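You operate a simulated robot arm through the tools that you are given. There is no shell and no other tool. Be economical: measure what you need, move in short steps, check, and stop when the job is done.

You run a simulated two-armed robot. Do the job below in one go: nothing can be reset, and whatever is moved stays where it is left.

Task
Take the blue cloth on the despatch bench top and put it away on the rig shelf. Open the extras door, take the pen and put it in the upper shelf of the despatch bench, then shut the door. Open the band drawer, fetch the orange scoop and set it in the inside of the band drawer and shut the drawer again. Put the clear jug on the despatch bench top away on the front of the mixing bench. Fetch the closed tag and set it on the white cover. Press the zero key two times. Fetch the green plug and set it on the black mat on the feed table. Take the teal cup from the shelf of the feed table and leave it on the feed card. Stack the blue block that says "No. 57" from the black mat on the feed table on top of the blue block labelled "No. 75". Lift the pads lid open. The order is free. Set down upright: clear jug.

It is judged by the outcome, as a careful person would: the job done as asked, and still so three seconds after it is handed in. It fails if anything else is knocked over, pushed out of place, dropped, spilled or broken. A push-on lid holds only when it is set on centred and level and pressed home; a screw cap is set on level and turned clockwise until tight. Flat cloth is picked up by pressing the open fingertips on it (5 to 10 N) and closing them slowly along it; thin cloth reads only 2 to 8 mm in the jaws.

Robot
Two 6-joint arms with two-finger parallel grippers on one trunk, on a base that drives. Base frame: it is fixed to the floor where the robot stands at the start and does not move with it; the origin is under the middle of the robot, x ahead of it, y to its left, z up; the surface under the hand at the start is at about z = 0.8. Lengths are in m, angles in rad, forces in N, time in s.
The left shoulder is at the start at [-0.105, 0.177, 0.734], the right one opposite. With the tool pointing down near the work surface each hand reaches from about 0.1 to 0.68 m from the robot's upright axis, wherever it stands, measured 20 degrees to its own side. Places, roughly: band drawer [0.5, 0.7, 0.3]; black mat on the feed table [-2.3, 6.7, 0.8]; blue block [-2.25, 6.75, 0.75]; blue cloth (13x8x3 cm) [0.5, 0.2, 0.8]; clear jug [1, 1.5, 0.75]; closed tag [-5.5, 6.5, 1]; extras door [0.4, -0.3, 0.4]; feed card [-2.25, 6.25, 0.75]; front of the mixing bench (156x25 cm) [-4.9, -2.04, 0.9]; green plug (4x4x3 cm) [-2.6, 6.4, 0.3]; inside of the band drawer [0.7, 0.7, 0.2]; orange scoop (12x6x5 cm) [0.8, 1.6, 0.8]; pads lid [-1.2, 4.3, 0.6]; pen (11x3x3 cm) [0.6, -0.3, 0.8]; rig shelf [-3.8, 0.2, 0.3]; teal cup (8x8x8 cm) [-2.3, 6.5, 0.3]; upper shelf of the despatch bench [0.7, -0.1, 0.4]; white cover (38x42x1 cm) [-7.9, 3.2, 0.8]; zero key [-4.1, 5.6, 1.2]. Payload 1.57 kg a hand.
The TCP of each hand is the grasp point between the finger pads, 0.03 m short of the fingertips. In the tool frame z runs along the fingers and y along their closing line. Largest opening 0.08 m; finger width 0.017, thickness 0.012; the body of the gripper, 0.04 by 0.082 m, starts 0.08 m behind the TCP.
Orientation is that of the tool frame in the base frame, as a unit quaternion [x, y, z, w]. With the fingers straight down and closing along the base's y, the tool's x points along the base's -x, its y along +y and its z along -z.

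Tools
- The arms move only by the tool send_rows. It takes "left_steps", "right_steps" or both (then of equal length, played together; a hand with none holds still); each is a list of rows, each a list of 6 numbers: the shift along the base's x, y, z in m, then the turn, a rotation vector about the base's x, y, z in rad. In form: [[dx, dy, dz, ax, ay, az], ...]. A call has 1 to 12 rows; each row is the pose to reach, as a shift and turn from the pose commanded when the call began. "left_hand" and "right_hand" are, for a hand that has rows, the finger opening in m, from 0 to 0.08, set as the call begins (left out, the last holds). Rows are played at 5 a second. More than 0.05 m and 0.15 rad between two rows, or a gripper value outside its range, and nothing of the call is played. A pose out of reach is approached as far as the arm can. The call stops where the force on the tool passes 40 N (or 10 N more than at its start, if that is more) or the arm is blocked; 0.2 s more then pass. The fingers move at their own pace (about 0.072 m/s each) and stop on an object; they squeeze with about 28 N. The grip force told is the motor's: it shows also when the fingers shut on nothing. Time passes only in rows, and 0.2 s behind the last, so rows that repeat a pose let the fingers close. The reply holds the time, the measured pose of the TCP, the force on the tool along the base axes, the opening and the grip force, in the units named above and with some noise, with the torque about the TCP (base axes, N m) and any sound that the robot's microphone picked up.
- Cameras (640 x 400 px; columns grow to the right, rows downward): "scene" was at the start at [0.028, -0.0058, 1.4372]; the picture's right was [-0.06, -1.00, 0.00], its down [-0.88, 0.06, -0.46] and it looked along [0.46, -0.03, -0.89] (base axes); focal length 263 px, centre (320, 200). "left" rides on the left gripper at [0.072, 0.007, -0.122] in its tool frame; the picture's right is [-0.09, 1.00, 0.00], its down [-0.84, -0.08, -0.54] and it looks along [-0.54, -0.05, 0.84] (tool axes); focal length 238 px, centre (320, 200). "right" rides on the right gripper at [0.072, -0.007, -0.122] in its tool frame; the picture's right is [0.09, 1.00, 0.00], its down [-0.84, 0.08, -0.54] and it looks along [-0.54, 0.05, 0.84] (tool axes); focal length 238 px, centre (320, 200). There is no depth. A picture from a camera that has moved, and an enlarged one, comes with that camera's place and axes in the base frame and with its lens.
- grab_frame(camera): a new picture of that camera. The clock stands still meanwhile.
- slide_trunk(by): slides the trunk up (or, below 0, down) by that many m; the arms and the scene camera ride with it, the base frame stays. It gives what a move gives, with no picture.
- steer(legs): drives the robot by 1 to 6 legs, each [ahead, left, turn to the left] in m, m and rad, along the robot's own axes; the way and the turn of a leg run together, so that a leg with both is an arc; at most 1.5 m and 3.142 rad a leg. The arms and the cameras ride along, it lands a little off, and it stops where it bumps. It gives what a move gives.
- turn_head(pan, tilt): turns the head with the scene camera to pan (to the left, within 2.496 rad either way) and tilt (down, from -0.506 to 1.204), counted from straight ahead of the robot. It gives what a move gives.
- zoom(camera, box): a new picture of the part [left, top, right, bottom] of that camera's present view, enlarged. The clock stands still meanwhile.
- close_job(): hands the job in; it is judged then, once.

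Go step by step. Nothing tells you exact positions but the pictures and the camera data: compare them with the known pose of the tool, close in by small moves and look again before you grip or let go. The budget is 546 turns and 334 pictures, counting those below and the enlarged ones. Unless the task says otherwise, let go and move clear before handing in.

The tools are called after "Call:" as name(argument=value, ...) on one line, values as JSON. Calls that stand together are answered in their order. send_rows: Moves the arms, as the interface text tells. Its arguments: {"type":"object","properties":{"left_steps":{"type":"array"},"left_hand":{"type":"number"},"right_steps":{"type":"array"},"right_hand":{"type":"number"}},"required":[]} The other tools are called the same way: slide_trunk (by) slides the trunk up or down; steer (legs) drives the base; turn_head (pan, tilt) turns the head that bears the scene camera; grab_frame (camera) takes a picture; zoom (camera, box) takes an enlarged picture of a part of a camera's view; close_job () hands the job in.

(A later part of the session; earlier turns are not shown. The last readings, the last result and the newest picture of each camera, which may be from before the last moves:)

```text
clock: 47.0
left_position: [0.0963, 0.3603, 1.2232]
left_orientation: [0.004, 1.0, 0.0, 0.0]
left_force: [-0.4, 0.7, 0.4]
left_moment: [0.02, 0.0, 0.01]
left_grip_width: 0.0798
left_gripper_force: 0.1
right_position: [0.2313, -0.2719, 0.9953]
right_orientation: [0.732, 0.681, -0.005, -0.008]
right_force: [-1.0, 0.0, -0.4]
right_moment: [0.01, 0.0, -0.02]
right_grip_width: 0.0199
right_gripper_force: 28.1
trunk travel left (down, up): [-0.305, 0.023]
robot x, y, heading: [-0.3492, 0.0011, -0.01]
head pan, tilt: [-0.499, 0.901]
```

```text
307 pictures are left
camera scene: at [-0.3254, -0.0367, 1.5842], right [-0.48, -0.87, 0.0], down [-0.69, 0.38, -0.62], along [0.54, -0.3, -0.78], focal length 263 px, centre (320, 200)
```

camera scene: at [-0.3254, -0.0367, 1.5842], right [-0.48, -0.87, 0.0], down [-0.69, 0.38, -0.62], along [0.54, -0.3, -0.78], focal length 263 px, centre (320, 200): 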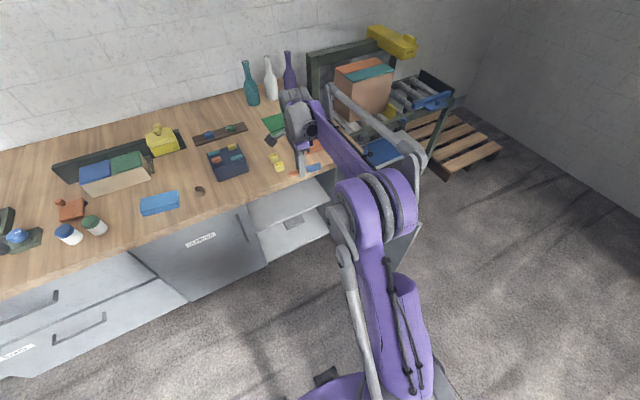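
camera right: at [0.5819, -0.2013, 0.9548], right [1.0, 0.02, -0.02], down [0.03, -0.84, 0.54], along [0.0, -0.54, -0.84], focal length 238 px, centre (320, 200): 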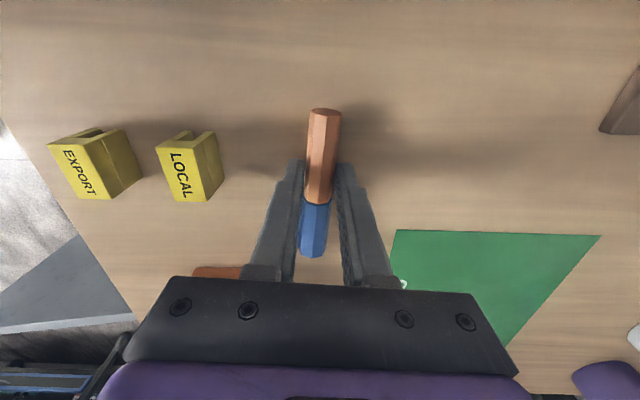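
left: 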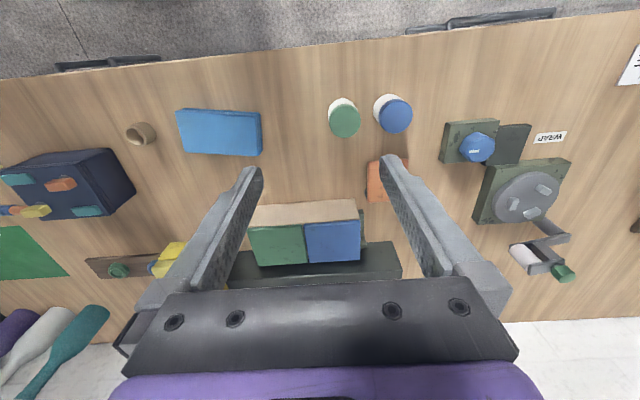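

I lower the trunk and pitch the hand forward, holding the pen crosswise.

Call:
slide_trunk(by=-0.27)

Call:
send_rows(right_steps=[[-0.015, 0, 0, 0, -0.13, 0], [-0.03, 0, 0, 0, -0.26, 0], [-0.045, 0, 0, 0, -0.39, 0], [-0.06, 0, 0, 0, -0.52, 0], [-0.075, 0, 0, 0, -0.65, 0], [-0.09, 0, -0.02, 0, -0.78, 0], [-0.1, 0, -0.04, 0, -0.91, 0], [-0.11, 0, -0.06, 0, -1.04, 0], [-0.12, 0, -0.08, 0, -1.17, 0], [-0.12, 0, -0.1, 0, -1.3, 0]])

Call:
grab_frame(camera="right")

Call:
grab_frame(camera="scene")

```text
clock: 49.8
left_position: [0.0963, 0.3617, 0.9542]
left_orientation: [0.003, 1.0, -0.001, 0.0]
left_force: [-0.8, 0.0, 0.9]
left_moment: [-0.02, -0.02, 0.0]
left_grip_width: 0.0802
left_gripper_force: 0.0
right_position: [0.2313, -0.2721, 0.7249]
right_orientation: [0.732, 0.681, -0.006, -0.008]
right_force: [-0.2, -0.2, -0.6]
right_moment: [0.03, -0.03, 0.03]
right_grip_width: 0.0197
right_gripper_force: 28.3
trunk travel left (down, up): [-0.035, 0.293]
robot x, y, heading: [-0.3518, 0.0011, -0.005]
head pan, tilt: [-0.499, 0.901]
```

```text
clock: 52.0
left_position: [0.0983, 0.3614, 0.9546]
left_orientation: [0.003, 1.0, 0.0, 0.0]
left_force: [0.6, 0.0, -0.3]
left_moment: [0.01, 0.05, 0.04]
left_grip_width: 0.0801
left_gripper_force: 0.0
right_position: [0.1104, -0.2732, 0.625]
right_orientation: [0.585, 0.547, 0.438, 0.408]
right_force: [-0.1, -0.7, -0.5]
right_moment: [-0.01, 0.02, -0.03]
right_grip_width: 0.0202
right_gripper_force: 28.3
trunk travel left (down, up): [-0.035, 0.293]
robot x, y, heading: [-0.3523, 0.0014, -0.007]
head pan, tilt: [-0.499, 0.901]
```

```text
306 pictures are left
camera right: at [-0.0069, -0.2004, 0.6579], right [0.28, 0.02, 0.96], down [-0.51, -0.84, 0.17], along [0.81, -0.54, -0.23], focal length 238 px, centre (320, 200)
```

right: 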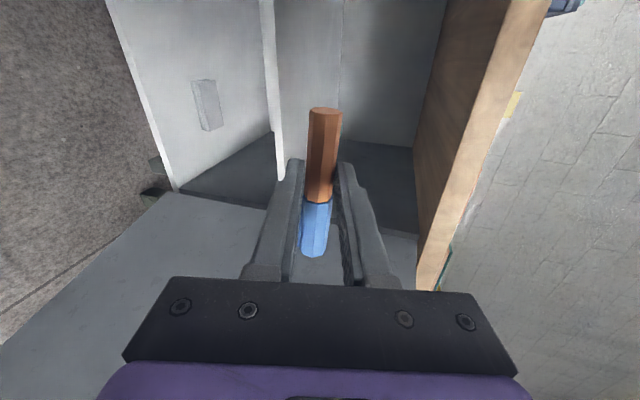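

```text
305 pictures are left
camera scene: at [-0.2794, -0.0373, 1.3013], right [-0.48, -0.87, 0.0], down [-0.69, 0.38, -0.62], along [0.54, -0.3, -0.78], focal length 263 px, centre (320, 200)
```

scene: 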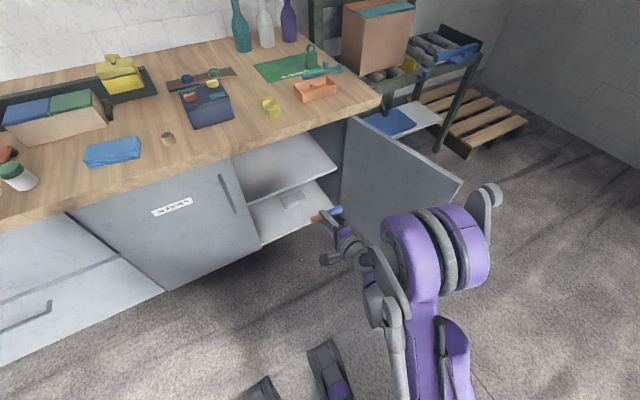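

The shelf surface is at about z 0.45, its front edge at x≈0.41. I tilt the hand down some, then drive forward so the hand goes in over the shelf.

Call:
send_rows(right_steps=[[0, 0, 0, 0, 0.12, 0], [0, 0.0, -0.01, 0, 0.24, 0], [0, 0.0, -0.02, 0, 0.36, 0], [0, 0.0, -0.02, 0, 0.46, 0]])

Call:
steer(legs=[[0.3, 0, 0]])

Call:
grab_frame(camera="right")

Call:
grab_frame(camera="scene")

```text
clock: 53.0
left_position: [0.097, 0.3624, 0.9546]
left_orientation: [0.003, 1.0, 0.0, 0.0]
left_force: [-0.2, 0.0, 0.3]
left_moment: [0.0, 0.01, -0.01]
left_grip_width: 0.0799
left_gripper_force: 0.0
right_position: [0.1102, -0.271, 0.6059]
right_orientation: [0.671, 0.625, 0.294, 0.271]
right_force: [-0.2, -0.3, -0.4]
right_moment: [0.0, -0.02, 0.0]
right_grip_width: 0.02
right_gripper_force: 28.8
trunk travel left (down, up): [-0.035, 0.293]
robot x, y, heading: [-0.3476, 0.0028, -0.008]
head pan, tilt: [-0.499, 0.901]
```

```text
clock: 55.0
left_position: [0.3939, 0.3566, 0.9541]
left_orientation: [0.004, 1.0, 0.0, 0.0]
left_force: [-0.4, -0.4, -0.1]
left_moment: [-0.01, -0.01, -0.02]
left_grip_width: 0.0797
left_gripper_force: 0.0
right_position: [0.407, -0.2748, 0.6051]
right_orientation: [0.671, 0.625, 0.293, 0.271]
right_force: [-0.3, -1.3, -0.3]
right_moment: [0.0, 0.02, 0.01]
right_grip_width: 0.0198
right_gripper_force: 28.1
trunk travel left (down, up): [-0.035, 0.293]
robot x, y, heading: [-0.0534, 0.0002, -0.006]
head pan, tilt: [-0.499, 0.901]
```

```text
304 pictures are left
camera right: at [0.317, -0.2028, 0.6866], right [0.68, 0.02, 0.73], down [-0.38, -0.84, 0.38], along [0.62, -0.54, -0.57], focal length 238 px, centre (320, 200)
```

right: 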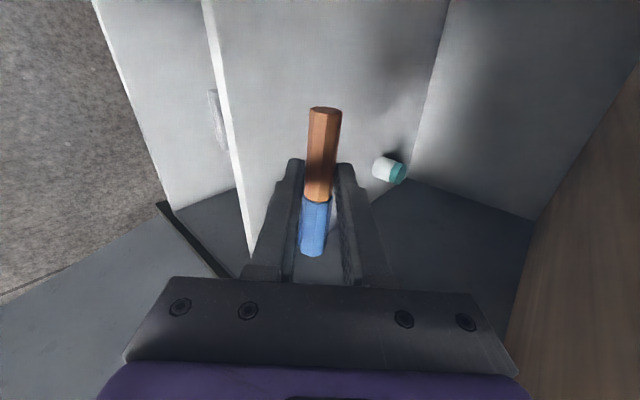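

```text
303 pictures are left
camera scene: at [0.0165, -0.0394, 1.3014], right [-0.49, -0.87, 0.0], down [-0.69, 0.38, -0.62], along [0.54, -0.3, -0.78], focal length 263 px, centre (320, 200)
```

scene: 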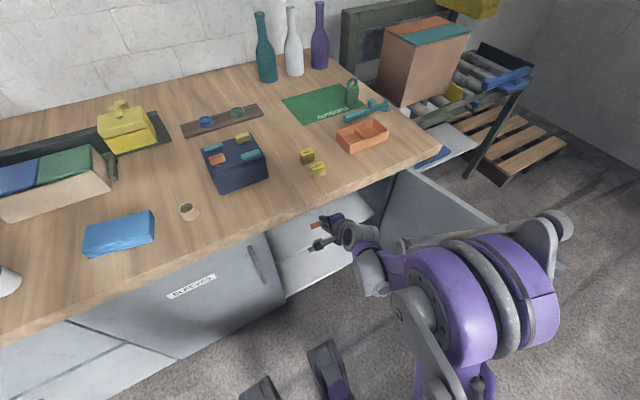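

Shelf is clear but for a small bottle deep at the back right. I move in over it and descend until touch.

Call:
send_rows(right_steps=[[0.04, 0.005, -0.02, 0, 0, 0], [0.08, 0.01, -0.04, 0, 0, 0], [0.11, 0.015, -0.07, 0, 0, 0], [0.115, 0.02, -0.1, 0, 0, 0]])

Call:
grab_frame(camera="right")

```text
clock: 56.0
left_position: [0.3936, 0.3583, 0.9537]
left_orientation: [0.004, 1.0, 0.0, -0.001]
left_force: [0.3, 0.4, -0.5]
left_moment: [0.02, 0.03, 0.02]
left_grip_width: 0.0799
left_gripper_force: 0.0
right_position: [0.522, -0.2543, 0.5012]
right_orientation: [0.671, 0.625, 0.294, 0.271]
right_force: [0.9, -0.1, 0.1]
right_moment: [0.0, -0.01, 0.0]
right_grip_width: 0.0203
right_gripper_force: 28.7
trunk travel left (down, up): [-0.035, 0.293]
robot x, y, heading: [-0.0529, -0.0034, -0.009]
head pan, tilt: [-0.499, 0.901]
```

```text
302 pictures are left
camera right: at [0.432, -0.1818, 0.5832], right [0.68, 0.02, 0.73], down [-0.38, -0.84, 0.38], along [0.62, -0.54, -0.56], focal length 238 px, centre (320, 200)
```

right: 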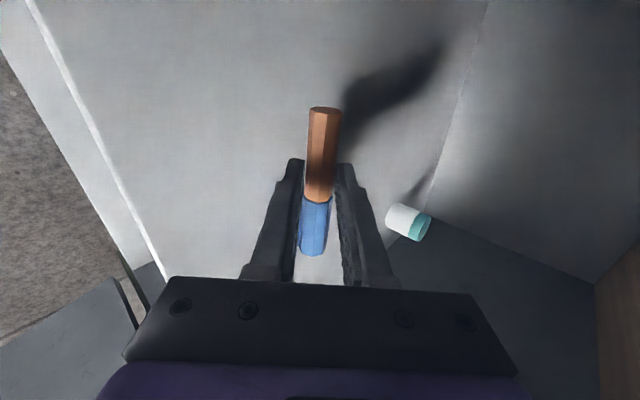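

Call:
send_rows(right_steps=[[0, 0, -0.01, 0, 0, 0], [0, 0, -0.02, 0, 0, 0], [0, 0, -0.028, 0, 0, 0], [0, 0, -0.036, 0, 0, 0]])

Call:
grab_frame(camera="right")

```text
clock: 56.8
left_position: [0.3916, 0.3595, 0.9541]
left_orientation: [0.004, 1.0, 0.0, 0.001]
left_force: [-0.5, 0.6, 0.7]
left_moment: [-0.02, -0.01, 0.0]
left_grip_width: 0.0801
left_gripper_force: 0.1
right_position: [0.5207, -0.2544, 0.4836]
right_orientation: [0.67, 0.623, 0.297, 0.276]
right_force: [-11.4, 2.8, 30.1]
right_moment: [-0.08, 0.19, -0.05]
right_grip_width: 0.0196
right_gripper_force: 27.9
trunk travel left (down, up): [-0.035, 0.293]
robot x, y, heading: [-0.0533, -0.0008, -0.012]
head pan, tilt: [-0.499, 0.901]
stopped in row 3 (right hand): the force on the tool passed its limit at 50 N (the readings are from after the stop); the commanded pose is now the measured one
```

```text
301 pictures are left
camera right: at [0.4304, -0.1812, 0.5639], right [0.67, 0.02, 0.74], down [-0.39, -0.84, 0.38], along [0.63, -0.54, -0.56], focal length 238 px, centre (320, 200)
```

right: 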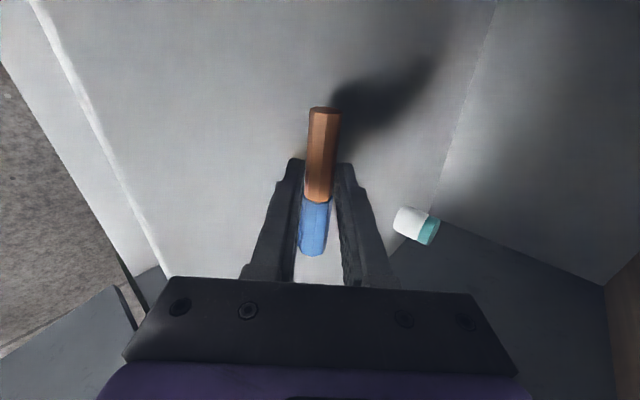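

Touched down. I raise a little, open gently and look.

Call:
send_rows(right_steps=[[0, 0, 0.006, 0, 0, 0]])

Call:
send_rows(right_steps=[[0, 0, 0.004, 0, 0, 0], [0, 0, 0.006, 0, 0, 0], [0, 0, 0.006, 0, 0, 0]], right_hand=0.045)

Call:
grab_frame(camera="right")

```text
clock: 57.2
left_position: [0.3936, 0.3573, 0.953]
left_orientation: [0.004, 1.0, 0.0, 0.001]
left_force: [-0.4, 0.2, -0.6]
left_moment: [0.03, -0.01, 0.02]
left_grip_width: 0.08
left_gripper_force: 0.0
right_position: [0.5217, -0.2545, 0.4851]
right_orientation: [0.671, 0.623, 0.296, 0.273]
right_force: [0.7, 0.3, -0.9]
right_moment: [-0.02, 0.03, -0.02]
right_grip_width: 0.0198
right_gripper_force: 28.1
trunk travel left (down, up): [-0.035, 0.293]
robot x, y, heading: [-0.0568, -0.0005, -0.01]
head pan, tilt: [-0.499, 0.901]
```

```text
clock: 58.0
left_position: [0.3937, 0.3591, 0.9536]
left_orientation: [0.005, 1.0, 0.0, 0.0]
left_force: [-0.7, -0.5, 0.5]
left_moment: [-0.01, -0.03, 0.02]
left_grip_width: 0.08
left_gripper_force: 0.1
right_position: [0.5224, -0.2544, 0.4924]
right_orientation: [0.671, 0.622, 0.296, 0.274]
right_force: [1.7, 1.2, 1.4]
right_moment: [0.05, -0.1, 0.0]
right_grip_width: 0.0423
right_gripper_force: 0.1
trunk travel left (down, up): [-0.035, 0.293]
robot x, y, heading: [-0.054, 0.0001, -0.009]
head pan, tilt: [-0.499, 0.901]
```

```text
300 pictures are left
camera right: at [0.4318, -0.1815, 0.5732], right [0.67, 0.02, 0.74], down [-0.39, -0.84, 0.38], along [0.63, -0.54, -0.56], focal length 238 px, centre (320, 200)
```

right: 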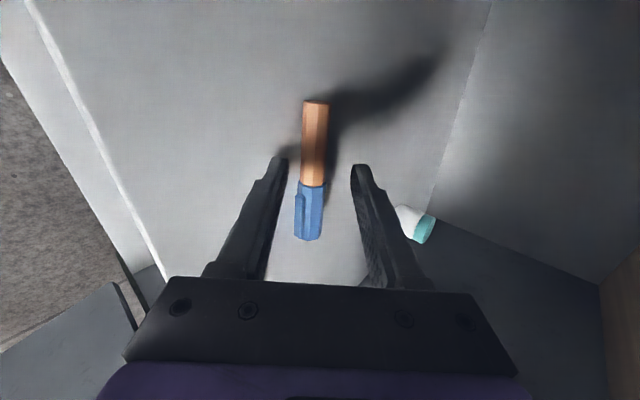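

The pen lies on the shelf. I draw the hand back along its axis.

Call:
send_rows(right_steps=[[-0.01, 0, 0.009, 0, 0, 0], [-0.03, 0, 0.027, 0, 0, 0], [-0.06, 0, 0.054, 0, 0, 0], [-0.09, 0, 0.08, 0, 0, 0], [-0.13, 0, 0.09, 0, 0, 0], [-0.17, 0, 0.09, 0, 0, 0], [-0.21, 0, 0.09, 0, 0, 0]])

Call:
grab_frame(camera="right")

```text
clock: 59.6
left_position: [0.3939, 0.3585, 0.9547]
left_orientation: [0.005, 1.0, -0.001, -0.001]
left_force: [-0.1, -0.7, -0.7]
left_moment: [0.02, 0.03, -0.01]
left_grip_width: 0.0798
left_gripper_force: 0.0
right_position: [0.3144, -0.253, 0.584]
right_orientation: [0.67, 0.624, 0.295, 0.275]
right_force: [0.1, 0.3, -1.0]
right_moment: [0.05, 0.0, 0.01]
right_grip_width: 0.0451
right_gripper_force: 0.1
trunk travel left (down, up): [-0.035, 0.293]
robot x, y, heading: [-0.0529, 0.0006, -0.005]
head pan, tilt: [-0.499, 0.901]
```

```text
299 pictures are left
camera right: at [0.2231, -0.1807, 0.6643], right [0.67, 0.02, 0.74], down [-0.39, -0.84, 0.38], along [0.63, -0.54, -0.56], focal length 238 px, centre (320, 200)
```

right: 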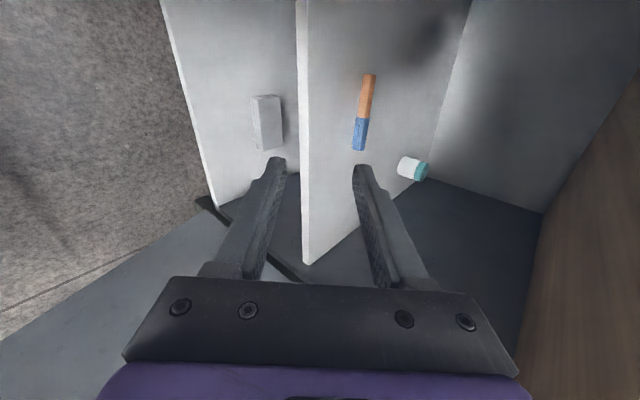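

The pen is on the upper shelf. Now I back off and go round to the outside of the door to push it shut.

Call:
steer(legs=[[-0.42, 0, 0], [0, -0.12, 0]])

Call:
turn_head(pan=-0.5, tilt=0.8)

Call:
grab_frame(camera="scene")

```text
clock: 63.5
left_position: [-0.0321, 0.2429, 0.9549]
left_orientation: [0.0, 1.0, 0.0, 0.001]
left_force: [0.4, -0.6, -0.3]
left_moment: [0.02, -0.01, 0.02]
left_grip_width: 0.0799
left_gripper_force: 0.0
right_position: [-0.1045, -0.3701, 0.5844]
right_orientation: [0.667, 0.626, 0.297, 0.273]
right_force: [-0.8, 0.8, -0.2]
right_moment: [-0.02, -0.01, -0.02]
right_grip_width: 0.0452
right_gripper_force: 0.1
trunk travel left (down, up): [-0.035, 0.293]
robot x, y, heading: [-0.474, -0.1194, 0.003]
head pan, tilt: [-0.499, 0.901]
```

```text
clock: 64.2
left_position: [-0.0308, 0.2429, 0.9549]
left_orientation: [-0.001, 1.0, 0.0, 0.0]
left_force: [0.3, -0.1, 0.3]
left_moment: [-0.01, 0.01, 0.0]
left_grip_width: 0.0803
left_gripper_force: 0.0
right_position: [-0.105, -0.3698, 0.5839]
right_orientation: [0.667, 0.626, 0.298, 0.272]
right_force: [-0.7, 0.0, 0.0]
right_moment: [0.01, -0.02, -0.01]
right_grip_width: 0.0449
right_gripper_force: 0.1
trunk travel left (down, up): [-0.035, 0.293]
robot x, y, heading: [-0.479, -0.1205, 0.001]
head pan, tilt: [-0.499, 0.799]
```

```text
298 pictures are left
camera scene: at [-0.4004, -0.1615, 1.3093], right [-0.48, -0.88, 0.0], down [-0.63, 0.34, -0.7], along [0.61, -0.33, -0.72], focal length 263 px, centre (320, 200)
```

scene: 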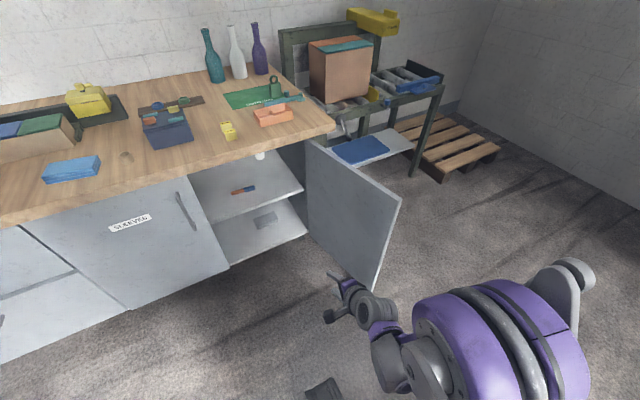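

The door stands a bit past 90°, its edge at about [-0.05, -0.62]. I move the robot back and right so the hand gets to its outer side.

Call:
steer(legs=[[-0.07, 0, 0], [0, -0.3, 0]])

Call:
send_rows(right_steps=[[0, -0.03, 0.02, 0, 0, 0], [0, -0.06, 0.04, 0, 0, 0], [0.04, -0.07, 0.06, 0, 0, 0], [0.08, -0.07, 0.06, 0, 0, 0], [0.12, -0.07, 0.06, 0, 0, 0]], right_hand=0.0)

Call:
grab_frame(camera="scene")

```text
clock: 68.1
left_position: [-0.1002, -0.0597, 0.9541]
left_orientation: [0.0, 1.0, 0.0, 0.0]
left_force: [0.1, 0.7, -0.8]
left_moment: [0.0, 0.03, 0.0]
left_grip_width: 0.0798
left_gripper_force: 0.0
right_position: [-0.174, -0.6714, 0.5835]
right_orientation: [0.667, 0.626, 0.297, 0.272]
right_force: [-1.1, 0.5, -0.1]
right_moment: [-0.02, 0.0, 0.02]
right_grip_width: 0.045
right_gripper_force: 0.1
trunk travel left (down, up): [-0.035, 0.293]
robot x, y, heading: [-0.5452, -0.4205, 0.004]
head pan, tilt: [-0.499, 0.799]
```

```text
clock: 69.3
left_position: [-0.0999, -0.0588, 0.9539]
left_orientation: [0.0, 1.0, 0.0, 0.001]
left_force: [1.0, 0.4, 0.1]
left_moment: [0.01, 0.02, -0.01]
left_grip_width: 0.0801
left_gripper_force: 0.0
right_position: [-0.0545, -0.7433, 0.647]
right_orientation: [0.668, 0.626, 0.296, 0.274]
right_force: [0.4, 0.4, 0.4]
right_moment: [0.0, -0.02, 0.0]
right_grip_width: 0.0
right_gripper_force: 21.1
trunk travel left (down, up): [-0.035, 0.293]
robot x, y, heading: [-0.5421, -0.4214, -0.0]
head pan, tilt: [-0.499, 0.799]
```

```text
297 pictures are left
camera scene: at [-0.4694, -0.4626, 1.3093], right [-0.48, -0.88, 0.0], down [-0.63, 0.34, -0.7], along [0.61, -0.33, -0.72], focal length 263 px, centre (320, 200)
```

scene: 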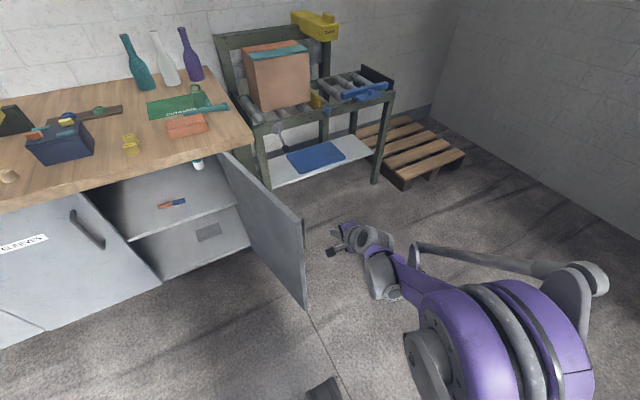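

Hand is outside the door. I push it round, first half of the swing.

Call:
send_rows(right_steps=[[0.02, 0.04, 0, 0, 0, 0], [0.02, 0.08, 0, 0, 0, 0], [0.02, 0.12, 0, 0, 0, 0], [0.022, 0.16, 0, 0, 0, 0], [0.0235, 0.198, 0, 0, 0, 0], [0.027, 0.24, 0, 0, 0, 0], [0.0305, 0.281, 0, 0, 0, 0], [0.042, 0.322, 0, 0, 0, 0], [0.0545, 0.362, 0, 0, 0, 0]])

Call:
grab_frame(camera="scene")

```text
clock: 71.3
left_position: [-0.1006, -0.0589, 0.9548]
left_orientation: [-0.001, 1.0, 0.0, 0.001]
left_force: [-0.8, 0.2, -0.7]
left_moment: [0.01, 0.0, 0.02]
left_grip_width: 0.0798
left_gripper_force: 0.1
right_position: [0.0012, -0.3777, 0.6417]
right_orientation: [0.667, 0.627, 0.298, 0.272]
right_force: [-1.7, 1.9, 0.9]
right_moment: [-0.02, 0.04, -0.06]
right_grip_width: 0.0001
right_gripper_force: 21.2
trunk travel left (down, up): [-0.035, 0.293]
robot x, y, heading: [-0.5457, -0.4214, -0.002]
head pan, tilt: [-0.499, 0.799]
```

```text
296 pictures are left
camera scene: at [-0.4695, -0.4621, 1.3093], right [-0.48, -0.88, 0.0], down [-0.63, 0.34, -0.7], along [0.61, -0.33, -0.72], focal length 263 px, centre (320, 200)
```

scene: 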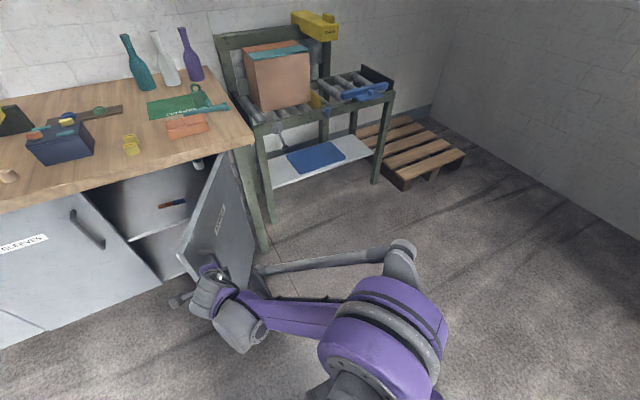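

Second half: I drive forward-left with the hand pushing, then finish with the arm.

Call:
steer(legs=[[0.15, 0.12, 0]])

Call:
grab_frame(camera="scene")

```text
clock: 72.5
left_position: [-0.038, -0.0078, 0.9552]
left_orientation: [-0.001, 1.0, 0.001, 0.001]
left_force: [-0.2, 0.6, 0.9]
left_moment: [0.03, -0.01, 0.01]
left_grip_width: 0.0798
left_gripper_force: 0.0
right_position: [0.06, -0.326, 0.6432]
right_orientation: [0.666, 0.628, 0.297, 0.271]
right_force: [-5.5, 1.2, 7.3]
right_moment: [-0.92, 0.33, -0.6]
right_grip_width: 0.0
right_gripper_force: 21.5
trunk travel left (down, up): [-0.035, 0.293]
robot x, y, heading: [-0.4814, -0.3738, -0.001]
head pan, tilt: [-0.499, 0.799]
stopped in leg 1: the force on the tool passed its limit at 57 N (the readings are from after the stop); the commanded pose is now the measured one
```

```text
295 pictures are left
camera scene: at [-0.4078, -0.4118, 1.3093], right [-0.48, -0.88, 0.0], down [-0.63, 0.34, -0.7], along [0.61, -0.33, -0.72], focal length 263 px, centre (320, 200)
```

scene: 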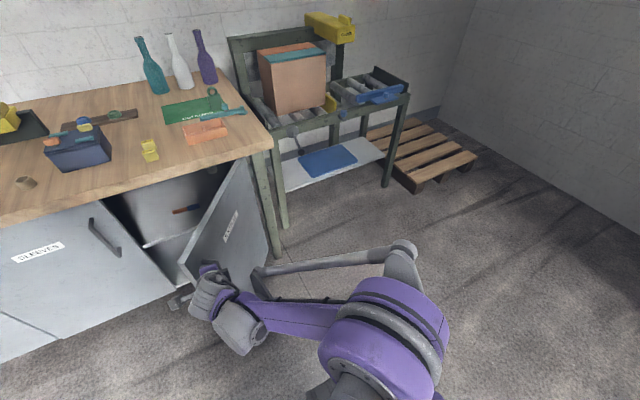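

The hand caught on the handle. I back off, reposition the robot, and push on the door's face.

Call:
send_rows(right_steps=[[-0.03, -0.03, 0, 0, 0, 0], [-0.06, -0.05, 0, 0, 0, 0], [-0.09, -0.06, 0, 0, 0, 0], [-0.12, -0.06, 0, 0, 0, 0], [-0.14, -0.06, 0, 0, 0, 0]])

Call:
steer(legs=[[0, 0.15, 0]])

Call:
grab_frame(camera="scene")

```text
clock: 73.7
left_position: [-0.0366, -0.0086, 0.9542]
left_orientation: [0.0, 1.0, 0.0, 0.0]
left_force: [-0.2, 0.8, -0.3]
left_moment: [-0.04, 0.0, 0.0]
left_grip_width: 0.08
left_gripper_force: 0.0
right_position: [-0.0811, -0.3867, 0.6441]
right_orientation: [0.668, 0.628, 0.296, 0.27]
right_force: [0.3, -0.7, -0.5]
right_moment: [0.03, -0.01, 0.03]
right_grip_width: 0.0
right_gripper_force: 20.9
trunk travel left (down, up): [-0.035, 0.293]
robot x, y, heading: [-0.4804, -0.3718, -0.001]
head pan, tilt: [-0.499, 0.799]
```

```text
clock: 75.6
left_position: [-0.0391, 0.1441, 0.9542]
left_orientation: [-0.002, 1.0, 0.0, 0.001]
left_force: [0.1, 0.4, 0.7]
left_moment: [-0.01, 0.01, -0.01]
left_grip_width: 0.0802
left_gripper_force: 0.1
right_position: [-0.0798, -0.2345, 0.6439]
right_orientation: [0.666, 0.63, 0.295, 0.27]
right_force: [-0.7, 0.1, -0.4]
right_moment: [0.01, -0.01, 0.0]
right_grip_width: 0.0001
right_gripper_force: 21.8
trunk travel left (down, up): [-0.035, 0.293]
robot x, y, heading: [-0.4822, -0.2228, 0.002]
head pan, tilt: [-0.499, 0.799]
```

```text
294 pictures are left
camera scene: at [-0.4069, -0.2612, 1.3093], right [-0.47, -0.88, 0.0], down [-0.63, 0.34, -0.7], along [0.61, -0.33, -0.72], focal length 263 px, centre (320, 200)
```

scene: 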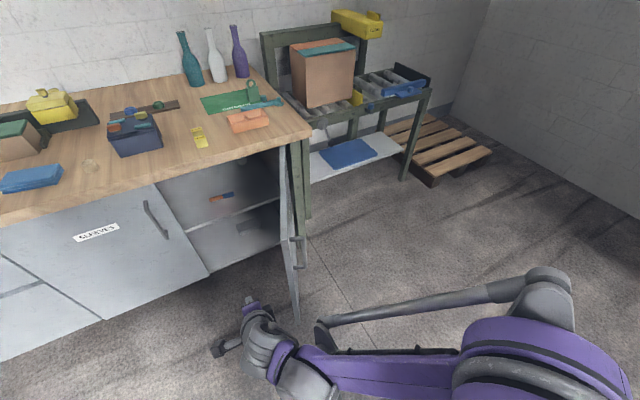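

Backing off pulled the door open again by its handle. I'll go round once more and push above the handle.

Call:
send_rows(right_steps=[[-0.03, 0, 0.02, 0, 0, 0], [-0.05, 0, 0.05, 0, 0, 0], [-0.06, 0, 0.08, 0, 0, 0]])

Call:
steer(legs=[[0, -0.25, 0]])

Call:
send_rows(right_steps=[[0.03, -0.03, 0, 0, 0, 0], [0.06, -0.06, 0, 0, 0, 0], [0.1, -0.07, 0, 0, 0, 0], [0.13, -0.07, 0, 0, 0, 0], [0.17, -0.07, 0, 0, 0, 0]])

Call:
grab_frame(camera="scene")

```text
clock: 76.4
left_position: [-0.0395, 0.1423, 0.9538]
left_orientation: [-0.003, 1.0, 0.0, 0.0]
left_force: [0.3, 0.0, -0.3]
left_moment: [-0.02, 0.0, 0.0]
left_grip_width: 0.0801
left_gripper_force: 0.1
right_position: [-0.1404, -0.2365, 0.7226]
right_orientation: [0.666, 0.629, 0.297, 0.27]
right_force: [0.2, -0.6, 0.5]
right_moment: [-0.01, 0.01, 0.0]
right_grip_width: 0.0
right_gripper_force: 21.2
trunk travel left (down, up): [-0.035, 0.293]
robot x, y, heading: [-0.4823, -0.2219, 0.01]
head pan, tilt: [-0.499, 0.799]
```

```text
clock: 79.2
left_position: [-0.0373, -0.1095, 0.9543]
left_orientation: [-0.001, 1.0, 0.0, 0.0]
left_force: [0.3, -0.2, -0.4]
left_moment: [0.01, -0.03, -0.01]
left_grip_width: 0.0798
left_gripper_force: 0.1
right_position: [-0.1388, -0.4878, 0.7242]
right_orientation: [0.668, 0.627, 0.296, 0.27]
right_force: [-0.1, -0.5, -0.2]
right_moment: [-0.01, -0.01, 0.0]
right_grip_width: 0.0003
right_gripper_force: 21.5
trunk travel left (down, up): [-0.035, 0.293]
robot x, y, heading: [-0.4828, -0.4705, -0.0]
head pan, tilt: [-0.499, 0.799]
```

```text
clock: 80.4
left_position: [-0.0358, -0.1084, 0.9537]
left_orientation: [0.0, 1.0, 0.0, 0.0]
left_force: [0.4, -0.2, 0.4]
left_moment: [0.01, 0.03, 0.01]
left_grip_width: 0.08
left_gripper_force: 0.2
right_position: [0.0326, -0.5566, 0.7223]
right_orientation: [0.667, 0.628, 0.296, 0.271]
right_force: [-0.4, -0.1, 0.5]
right_moment: [-0.03, -0.02, -0.01]
right_grip_width: 0.0001
right_gripper_force: 21.4
trunk travel left (down, up): [-0.035, 0.293]
robot x, y, heading: [-0.4758, -0.4699, -0.002]
head pan, tilt: [-0.499, 0.799]
```

```text
293 pictures are left
camera scene: at [-0.4056, -0.5125, 1.3092], right [-0.48, -0.88, 0.0], down [-0.63, 0.34, -0.7], along [0.61, -0.33, -0.72], focal length 263 px, centre (320, 200)
```

scene: 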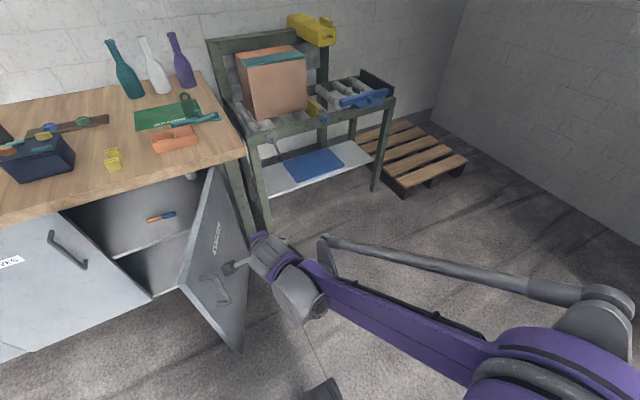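

Now pushing above the handle.

Call:
send_rows(right_steps=[[0, 0.05, 0, 0, 0, 0], [0, 0.1, 0, 0, 0, 0], [0, 0.14, 0, 0, 0, 0], [0, 0.165, 0, 0, 0, 0], [0.015, 0.197, 0, 0, 0, 0], [0.032, 0.23, 0, 0, 0, 0], [0.055, 0.26, 0, 0, 0, 0], [0.08, 0.288, 0, 0, 0, 0], [0.108, 0.313, 0, 0, 0, 0], [0.138, 0.336, 0, 0, 0, 0]])

Call:
grab_frame(camera="scene")

```text
clock: 82.6
left_position: [-0.0366, -0.1095, 0.9547]
left_orientation: [0.0, 1.0, 0.0, 0.0]
left_force: [0.4, -0.1, 0.0]
left_moment: [0.01, 0.0, -0.01]
left_grip_width: 0.0803
left_gripper_force: 0.0
right_position: [0.1695, -0.2195, 0.7224]
right_orientation: [0.667, 0.628, 0.297, 0.27]
right_force: [0.1, 0.1, -1.2]
right_moment: [0.02, -0.02, -0.02]
right_grip_width: 0.0
right_gripper_force: 21.2
trunk travel left (down, up): [-0.035, 0.293]
robot x, y, heading: [-0.483, -0.4734, 0.0]
head pan, tilt: [-0.499, 0.799]
```

```text
292 pictures are left
camera scene: at [-0.4059, -0.5123, 1.3093], right [-0.48, -0.88, 0.0], down [-0.63, 0.34, -0.7], along [0.61, -0.33, -0.72], focal length 263 px, centre (320, 200)
```

scene: 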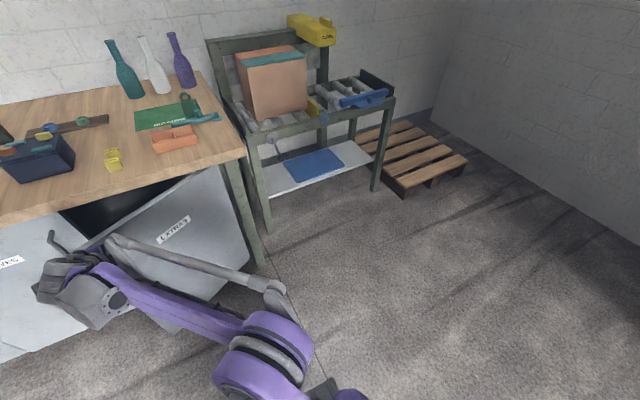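

Door nearly shut. I drive on slightly to push it closed.

Call:
steer(legs=[[0.12, 0.06, 0]])

Call:
grab_frame(camera="scene")

Call:
grab_frame(camera="right")

```text
clock: 83.9
left_position: [0.0829, -0.0509, 0.9538]
left_orientation: [0.001, 1.0, 0.0, 0.0]
left_force: [0.7, -0.2, -0.5]
left_moment: [0.03, 0.02, 0.03]
left_grip_width: 0.0801
left_gripper_force: 0.0
right_position: [0.2873, -0.161, 0.7235]
right_orientation: [0.668, 0.627, 0.296, 0.27]
right_force: [0.0, 0.7, -1.3]
right_moment: [-0.01, 0.02, -0.03]
right_grip_width: 0.0
right_gripper_force: 21.8
trunk travel left (down, up): [-0.035, 0.293]
robot x, y, heading: [-0.3634, -0.4126, -0.004]
head pan, tilt: [-0.499, 0.799]
```

```text
291 pictures are left
camera scene: at [-0.2873, -0.4529, 1.3093], right [-0.48, -0.88, 0.0], down [-0.63, 0.34, -0.7], along [0.61, -0.33, -0.72], focal length 263 px, centre (320, 200)
```

scene: 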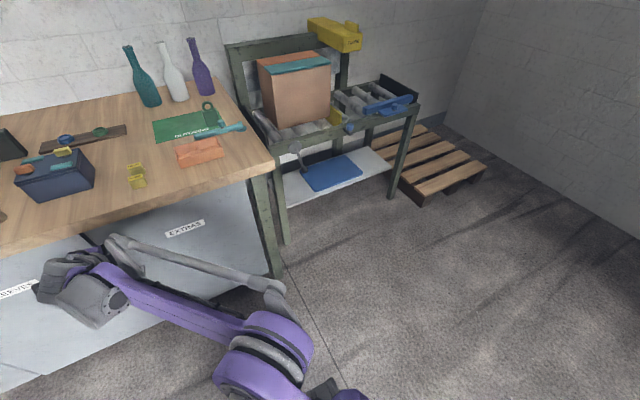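

```text
290 pictures are left
camera right: at [0.1975, -0.0898, 0.8038], right [0.68, 0.03, 0.73], down [-0.38, -0.85, 0.38], along [0.63, -0.53, -0.56], focal length 238 px, centre (320, 200)
```

right: 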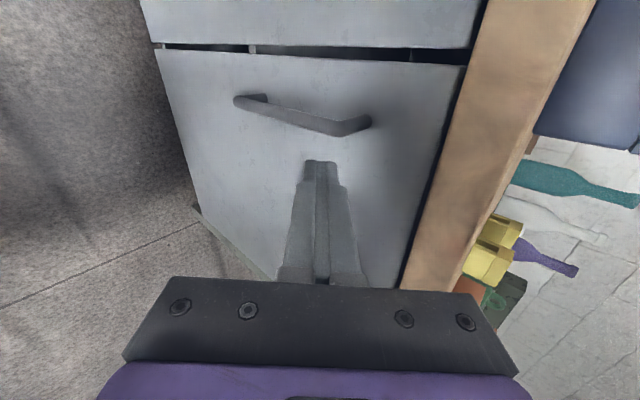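

Almost shut; I press it home with the fingertips.

Call:
send_rows(right_steps=[[0.01, -0.01, 0, 0, 0, 0], [0.025, -0.02, -0.005, 0, 0, 0], [0.04, -0.02, -0.01, 0, 0, 0], [0.05, -0.02, -0.01, 0, 0, 0], [0.06, -0.02, -0.01, 0, 0, 0], [0.07, -0.02, -0.01, 0, 0, 0]])

Call:
grab_frame(camera="right")

```text
clock: 85.3
left_position: [0.0825, -0.0502, 0.9534]
left_orientation: [0.001, 1.0, 0.0, 0.001]
left_force: [0.3, 0.6, 0.7]
left_moment: [0.0, 0.01, -0.01]
left_grip_width: 0.0798
left_gripper_force: 0.1
right_position: [0.3588, -0.1829, 0.7129]
right_orientation: [0.667, 0.627, 0.297, 0.27]
right_force: [-0.8, 0.5, 0.1]
right_moment: [0.0, 0.0, 0.0]
right_grip_width: 0.0
right_gripper_force: 21.8
trunk travel left (down, up): [-0.035, 0.293]
robot x, y, heading: [-0.3619, -0.4136, -0.001]
head pan, tilt: [-0.499, 0.799]
```

```text
289 pictures are left
camera right: at [0.2669, -0.1106, 0.7941], right [0.68, 0.02, 0.73], down [-0.38, -0.85, 0.38], along [0.63, -0.53, -0.56], focal length 238 px, centre (320, 200)
```

right: 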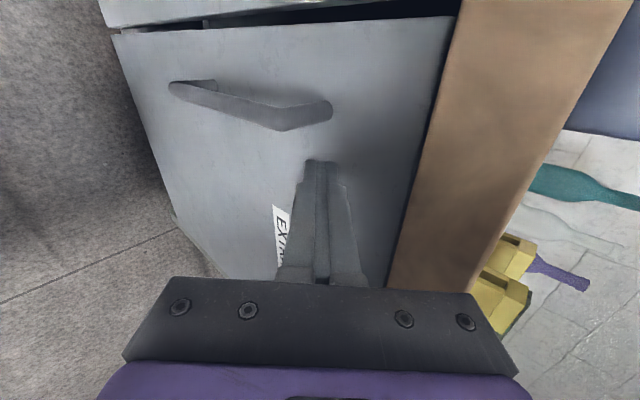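

Call:
send_rows(right_steps=[[0.0, -0.0, -0.02, 0, 0, 0], [0.01, 0, -0.03, 0, 0, 0], [0.02, 0, -0.03, 0, 0, 0], [0.03, 0, -0.03, 0, 0, 0], [0.04, 0, -0.03, 0, 0, 0], [0.05, 0, -0.03, 0, 0, 0]])

Call:
grab_frame(camera="right")

```text
clock: 86.7
left_position: [0.0796, -0.0493, 0.9565]
left_orientation: [0.0, 1.0, 0.001, 0.001]
left_force: [0.8, 0.5, -0.4]
left_moment: [0.03, 0.03, -0.01]
left_grip_width: 0.0803
left_gripper_force: 0.0
right_position: [0.3687, -0.1856, 0.6826]
right_orientation: [0.666, 0.629, 0.299, 0.267]
right_force: [-16.4, -2.6, 7.3]
right_moment: [0.03, -0.01, 0.07]
right_grip_width: 0.0
right_gripper_force: 21.5
right hand out of reach, approached as far as the arm can: row 3, 4, 5, 6
trunk travel left (down, up): [-0.035, 0.293]
robot x, y, heading: [-0.3647, -0.4118, 0.003]
head pan, tilt: [-0.499, 0.799]
stopped in row 6 (right hand): the force on the tool passed its limit at 43 N (the readings are from after the stop); the commanded pose is now the measured one
```

```text
288 pictures are left
camera right: at [0.278, -0.1157, 0.7637], right [0.68, 0.03, 0.73], down [-0.37, -0.85, 0.37], along [0.63, -0.52, -0.57], focal length 238 px, centre (320, 200)
```

right: 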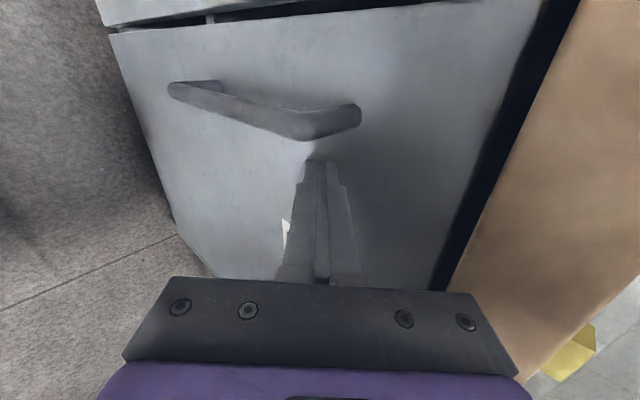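

Door presses firm at 43 N. I back off and check it from the head.

Call:
send_rows(right_steps=[[-0.04, 0, 0.0, 0, 0, 0], [-0.08, 0, 0.0, 0, 0, 0], [-0.12, 0, 0.0, 0, 0, 0]])

Call:
steer(legs=[[-0.1, 0, 0], [0, 0.4, 0]])

Call:
grab_frame(camera="scene")

```text
clock: 87.5
left_position: [0.0798, -0.0492, 0.9541]
left_orientation: [-0.001, 1.0, 0.0, 0.0]
left_force: [-0.9, 0.9, -0.3]
left_moment: [-0.05, 0.0, -0.02]
left_grip_width: 0.0799
left_gripper_force: 0.0
right_position: [0.2504, -0.1878, 0.6804]
right_orientation: [0.666, 0.629, 0.298, 0.267]
right_force: [-0.1, 0.0, -0.5]
right_moment: [0.02, -0.02, -0.01]
right_grip_width: 0.0
right_gripper_force: 21.6
trunk travel left (down, up): [-0.035, 0.293]
robot x, y, heading: [-0.3637, -0.4126, 0.004]
head pan, tilt: [-0.499, 0.799]
```

```text
clock: 92.2
left_position: [-0.018, 0.341, 0.9551]
left_orientation: [0.001, 1.0, 0.0, 0.0]
left_force: [0.5, -1.1, 0.4]
left_moment: [-0.08, -0.02, -0.03]
left_grip_width: 0.08
left_gripper_force: 0.1
right_position: [0.1508, 0.2029, 0.6797]
right_orientation: [0.667, 0.628, 0.298, 0.268]
right_force: [0.7, 0.1, 0.3]
right_moment: [-0.01, -0.02, -0.02]
right_grip_width: 0.0
right_gripper_force: 21.6
trunk travel left (down, up): [-0.035, 0.293]
robot x, y, heading: [-0.4645, -0.018, -0.005]
head pan, tilt: [-0.499, 0.799]
```

```text
287 pictures are left
camera scene: at [-0.3895, -0.0603, 1.3093], right [-0.48, -0.88, 0.0], down [-0.63, 0.34, -0.7], along [0.61, -0.34, -0.72], focal length 263 px, centre (320, 200)
```

scene: 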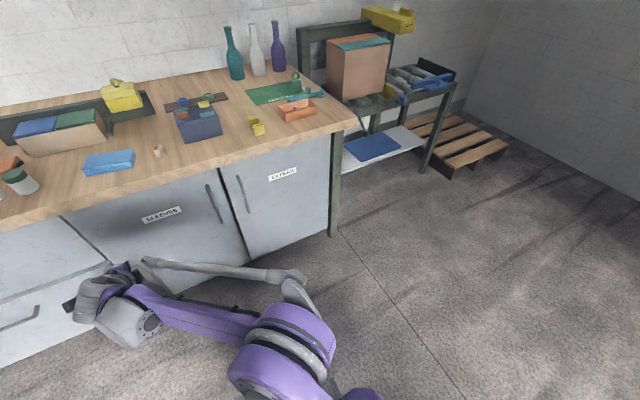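

Extras door is shut. Next the band drawer: I reset the right hand and move left.

Call:
send_rows(right_steps=[[-0.02, -0.04, 0.0, 0, 0.14, 0], [-0.03, -0.08, 0.02, 0, 0.28, 0], [-0.03, -0.12, 0.04, 0, 0.42, 0], [-0.03, -0.16, 0.06, 0, 0.56, 0], [-0.03, -0.2, 0.08, 0, 0.7, 0], [-0.03, -0.24, 0.1, 0, 0.84, 0], [-0.03, -0.28, 0.12, 0, 0.84, 0], [-0.03, -0.32, 0.14, 0, 0.84, 0]])

Call:
send_rows(right_steps=[[0.01, -0.01, 0.02, 0, 0, 0.14], [0.02, -0.02, 0.04, 0, 0, 0.28], [0.03, -0.03, 0.06, 0, 0, 0.42], [0.04, -0.04, 0.08, 0, 0, 0.56], [0.05, -0.04, 0.1, 0, 0, 0.7], [0.06, -0.04, 0.12, 0, 0, 0.84], [0.07, -0.04, 0.14, 0, 0, 0.98], [0.07, -0.04, 0.16, 0, 0, 1.12], [0.07, -0.04, 0.16, 0, 0, 1.26], [0.07, -0.04, 0.16, 0, 0, 1.4], [0.07, -0.04, 0.16, 0, 0, 1.54], [0.07, -0.04, 0.16, 0, 0, 1.6]])

Call:
steer(legs=[[-0.1, 0.65, 0]])

Call:
turn_head(pan=0.2, tilt=0.6)

Call:
grab_frame(camera="scene")

```text
clock: 94.0
left_position: [-0.0186, 0.3397, 0.9537]
left_orientation: [0.0, 1.0, 0.001, 0.0]
left_force: [-0.6, -0.3, 0.7]
left_moment: [-0.02, 0.0, 0.01]
left_grip_width: 0.0799
left_gripper_force: 0.1
right_position: [0.1199, -0.1187, 0.8206]
right_orientation: [0.731, 0.682, -0.001, -0.013]
right_force: [0.3, -0.3, 0.9]
right_moment: [0.0, -0.01, -0.02]
right_grip_width: 0.0
right_gripper_force: 21.4
trunk travel left (down, up): [-0.035, 0.293]
robot x, y, heading: [-0.4645, -0.0184, -0.0]
head pan, tilt: [-0.499, 0.799]
```

```text
clock: 96.6
left_position: [-0.018, 0.3415, 0.9541]
left_orientation: [0.001, 1.0, 0.001, 0.0]
left_force: [-0.1, -0.5, 0.7]
left_moment: [-0.01, -0.01, 0.02]
left_grip_width: 0.0798
left_gripper_force: 0.0
right_position: [0.084, -0.1622, 0.9021]
right_orientation: [0.019, 1.0, -0.009, -0.007]
right_force: [-0.5, -0.6, -0.4]
right_moment: [-0.01, 0.02, 0.01]
right_grip_width: 0.0
right_gripper_force: 21.5
right hand out of reach, approached as far as the arm can: row 2, 3, 4, 5, 6, 7, 8, 9, 10, 11, 12
trunk travel left (down, up): [-0.035, 0.293]
robot x, y, heading: [-0.469, -0.0213, 0.0]
head pan, tilt: [-0.499, 0.799]
```

```text
clock: 102.8
left_position: [-0.1183, 0.9898, 0.9554]
left_orientation: [0.001, 1.0, 0.0, 0.0]
left_force: [0.0, 0.4, 0.3]
left_moment: [0.0, 0.0, -0.01]
left_grip_width: 0.0797
left_gripper_force: 0.0
right_position: [-0.0161, 0.4839, 0.9015]
right_orientation: [0.018, 1.0, -0.01, -0.008]
right_force: [-1.2, 0.2, -0.3]
right_moment: [-0.01, -0.02, -0.01]
right_grip_width: 0.0
right_gripper_force: 21.3
trunk travel left (down, up): [-0.035, 0.293]
robot x, y, heading: [-0.5643, 0.6279, -0.003]
head pan, tilt: [-0.499, 0.799]
```

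```text
clock: 103.8
left_position: [-0.1189, 0.9895, 0.9538]
left_orientation: [0.001, 1.0, 0.001, 0.0]
left_force: [0.0, 0.3, -0.3]
left_moment: [0.02, -0.04, 0.0]
left_grip_width: 0.0803
left_gripper_force: 0.0
right_position: [-0.0158, 0.4834, 0.9029]
right_orientation: [0.019, 1.0, -0.01, -0.009]
right_force: [-0.4, -0.5, 0.2]
right_moment: [-0.03, 0.03, 0.06]
right_grip_width: 0.0
right_gripper_force: 21.2
trunk travel left (down, up): [-0.035, 0.293]
robot x, y, heading: [-0.563, 0.6298, -0.007]
head pan, tilt: [0.201, 0.6]
```

```text
286 pictures are left
camera scene: at [-0.4733, 0.6432, 1.3262], right [0.2, -0.98, 0.0], down [-0.55, -0.11, -0.82], along [0.81, 0.16, -0.57], focal length 263 px, centre (320, 200)
```

scene: 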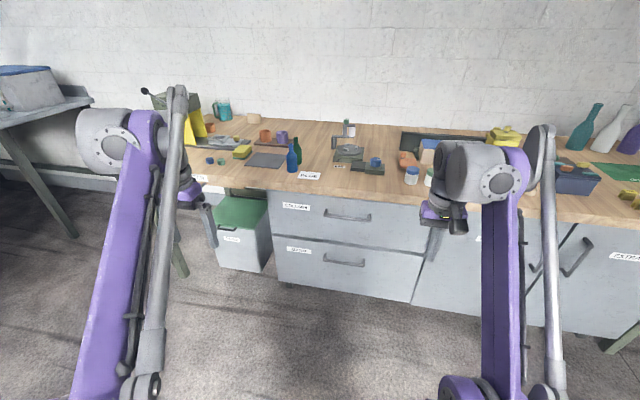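

Call:
zoom(camera="scene", box=[180, 110, 460, 310])

```text
2.00 times, centred on (320, 210) of scene
camera zoom: at [-0.4733, 0.6432, 1.3262], right [0.2, -0.98, 0.0], down [-0.55, -0.11, -0.82], along [0.81, 0.16, -0.57], focal length 526 px, centre (320, 180)
```

zoom: 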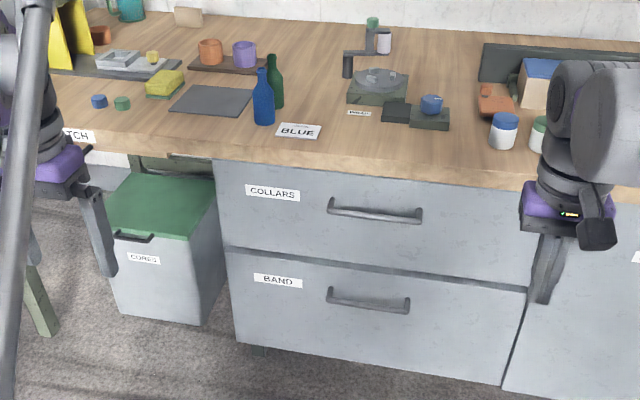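

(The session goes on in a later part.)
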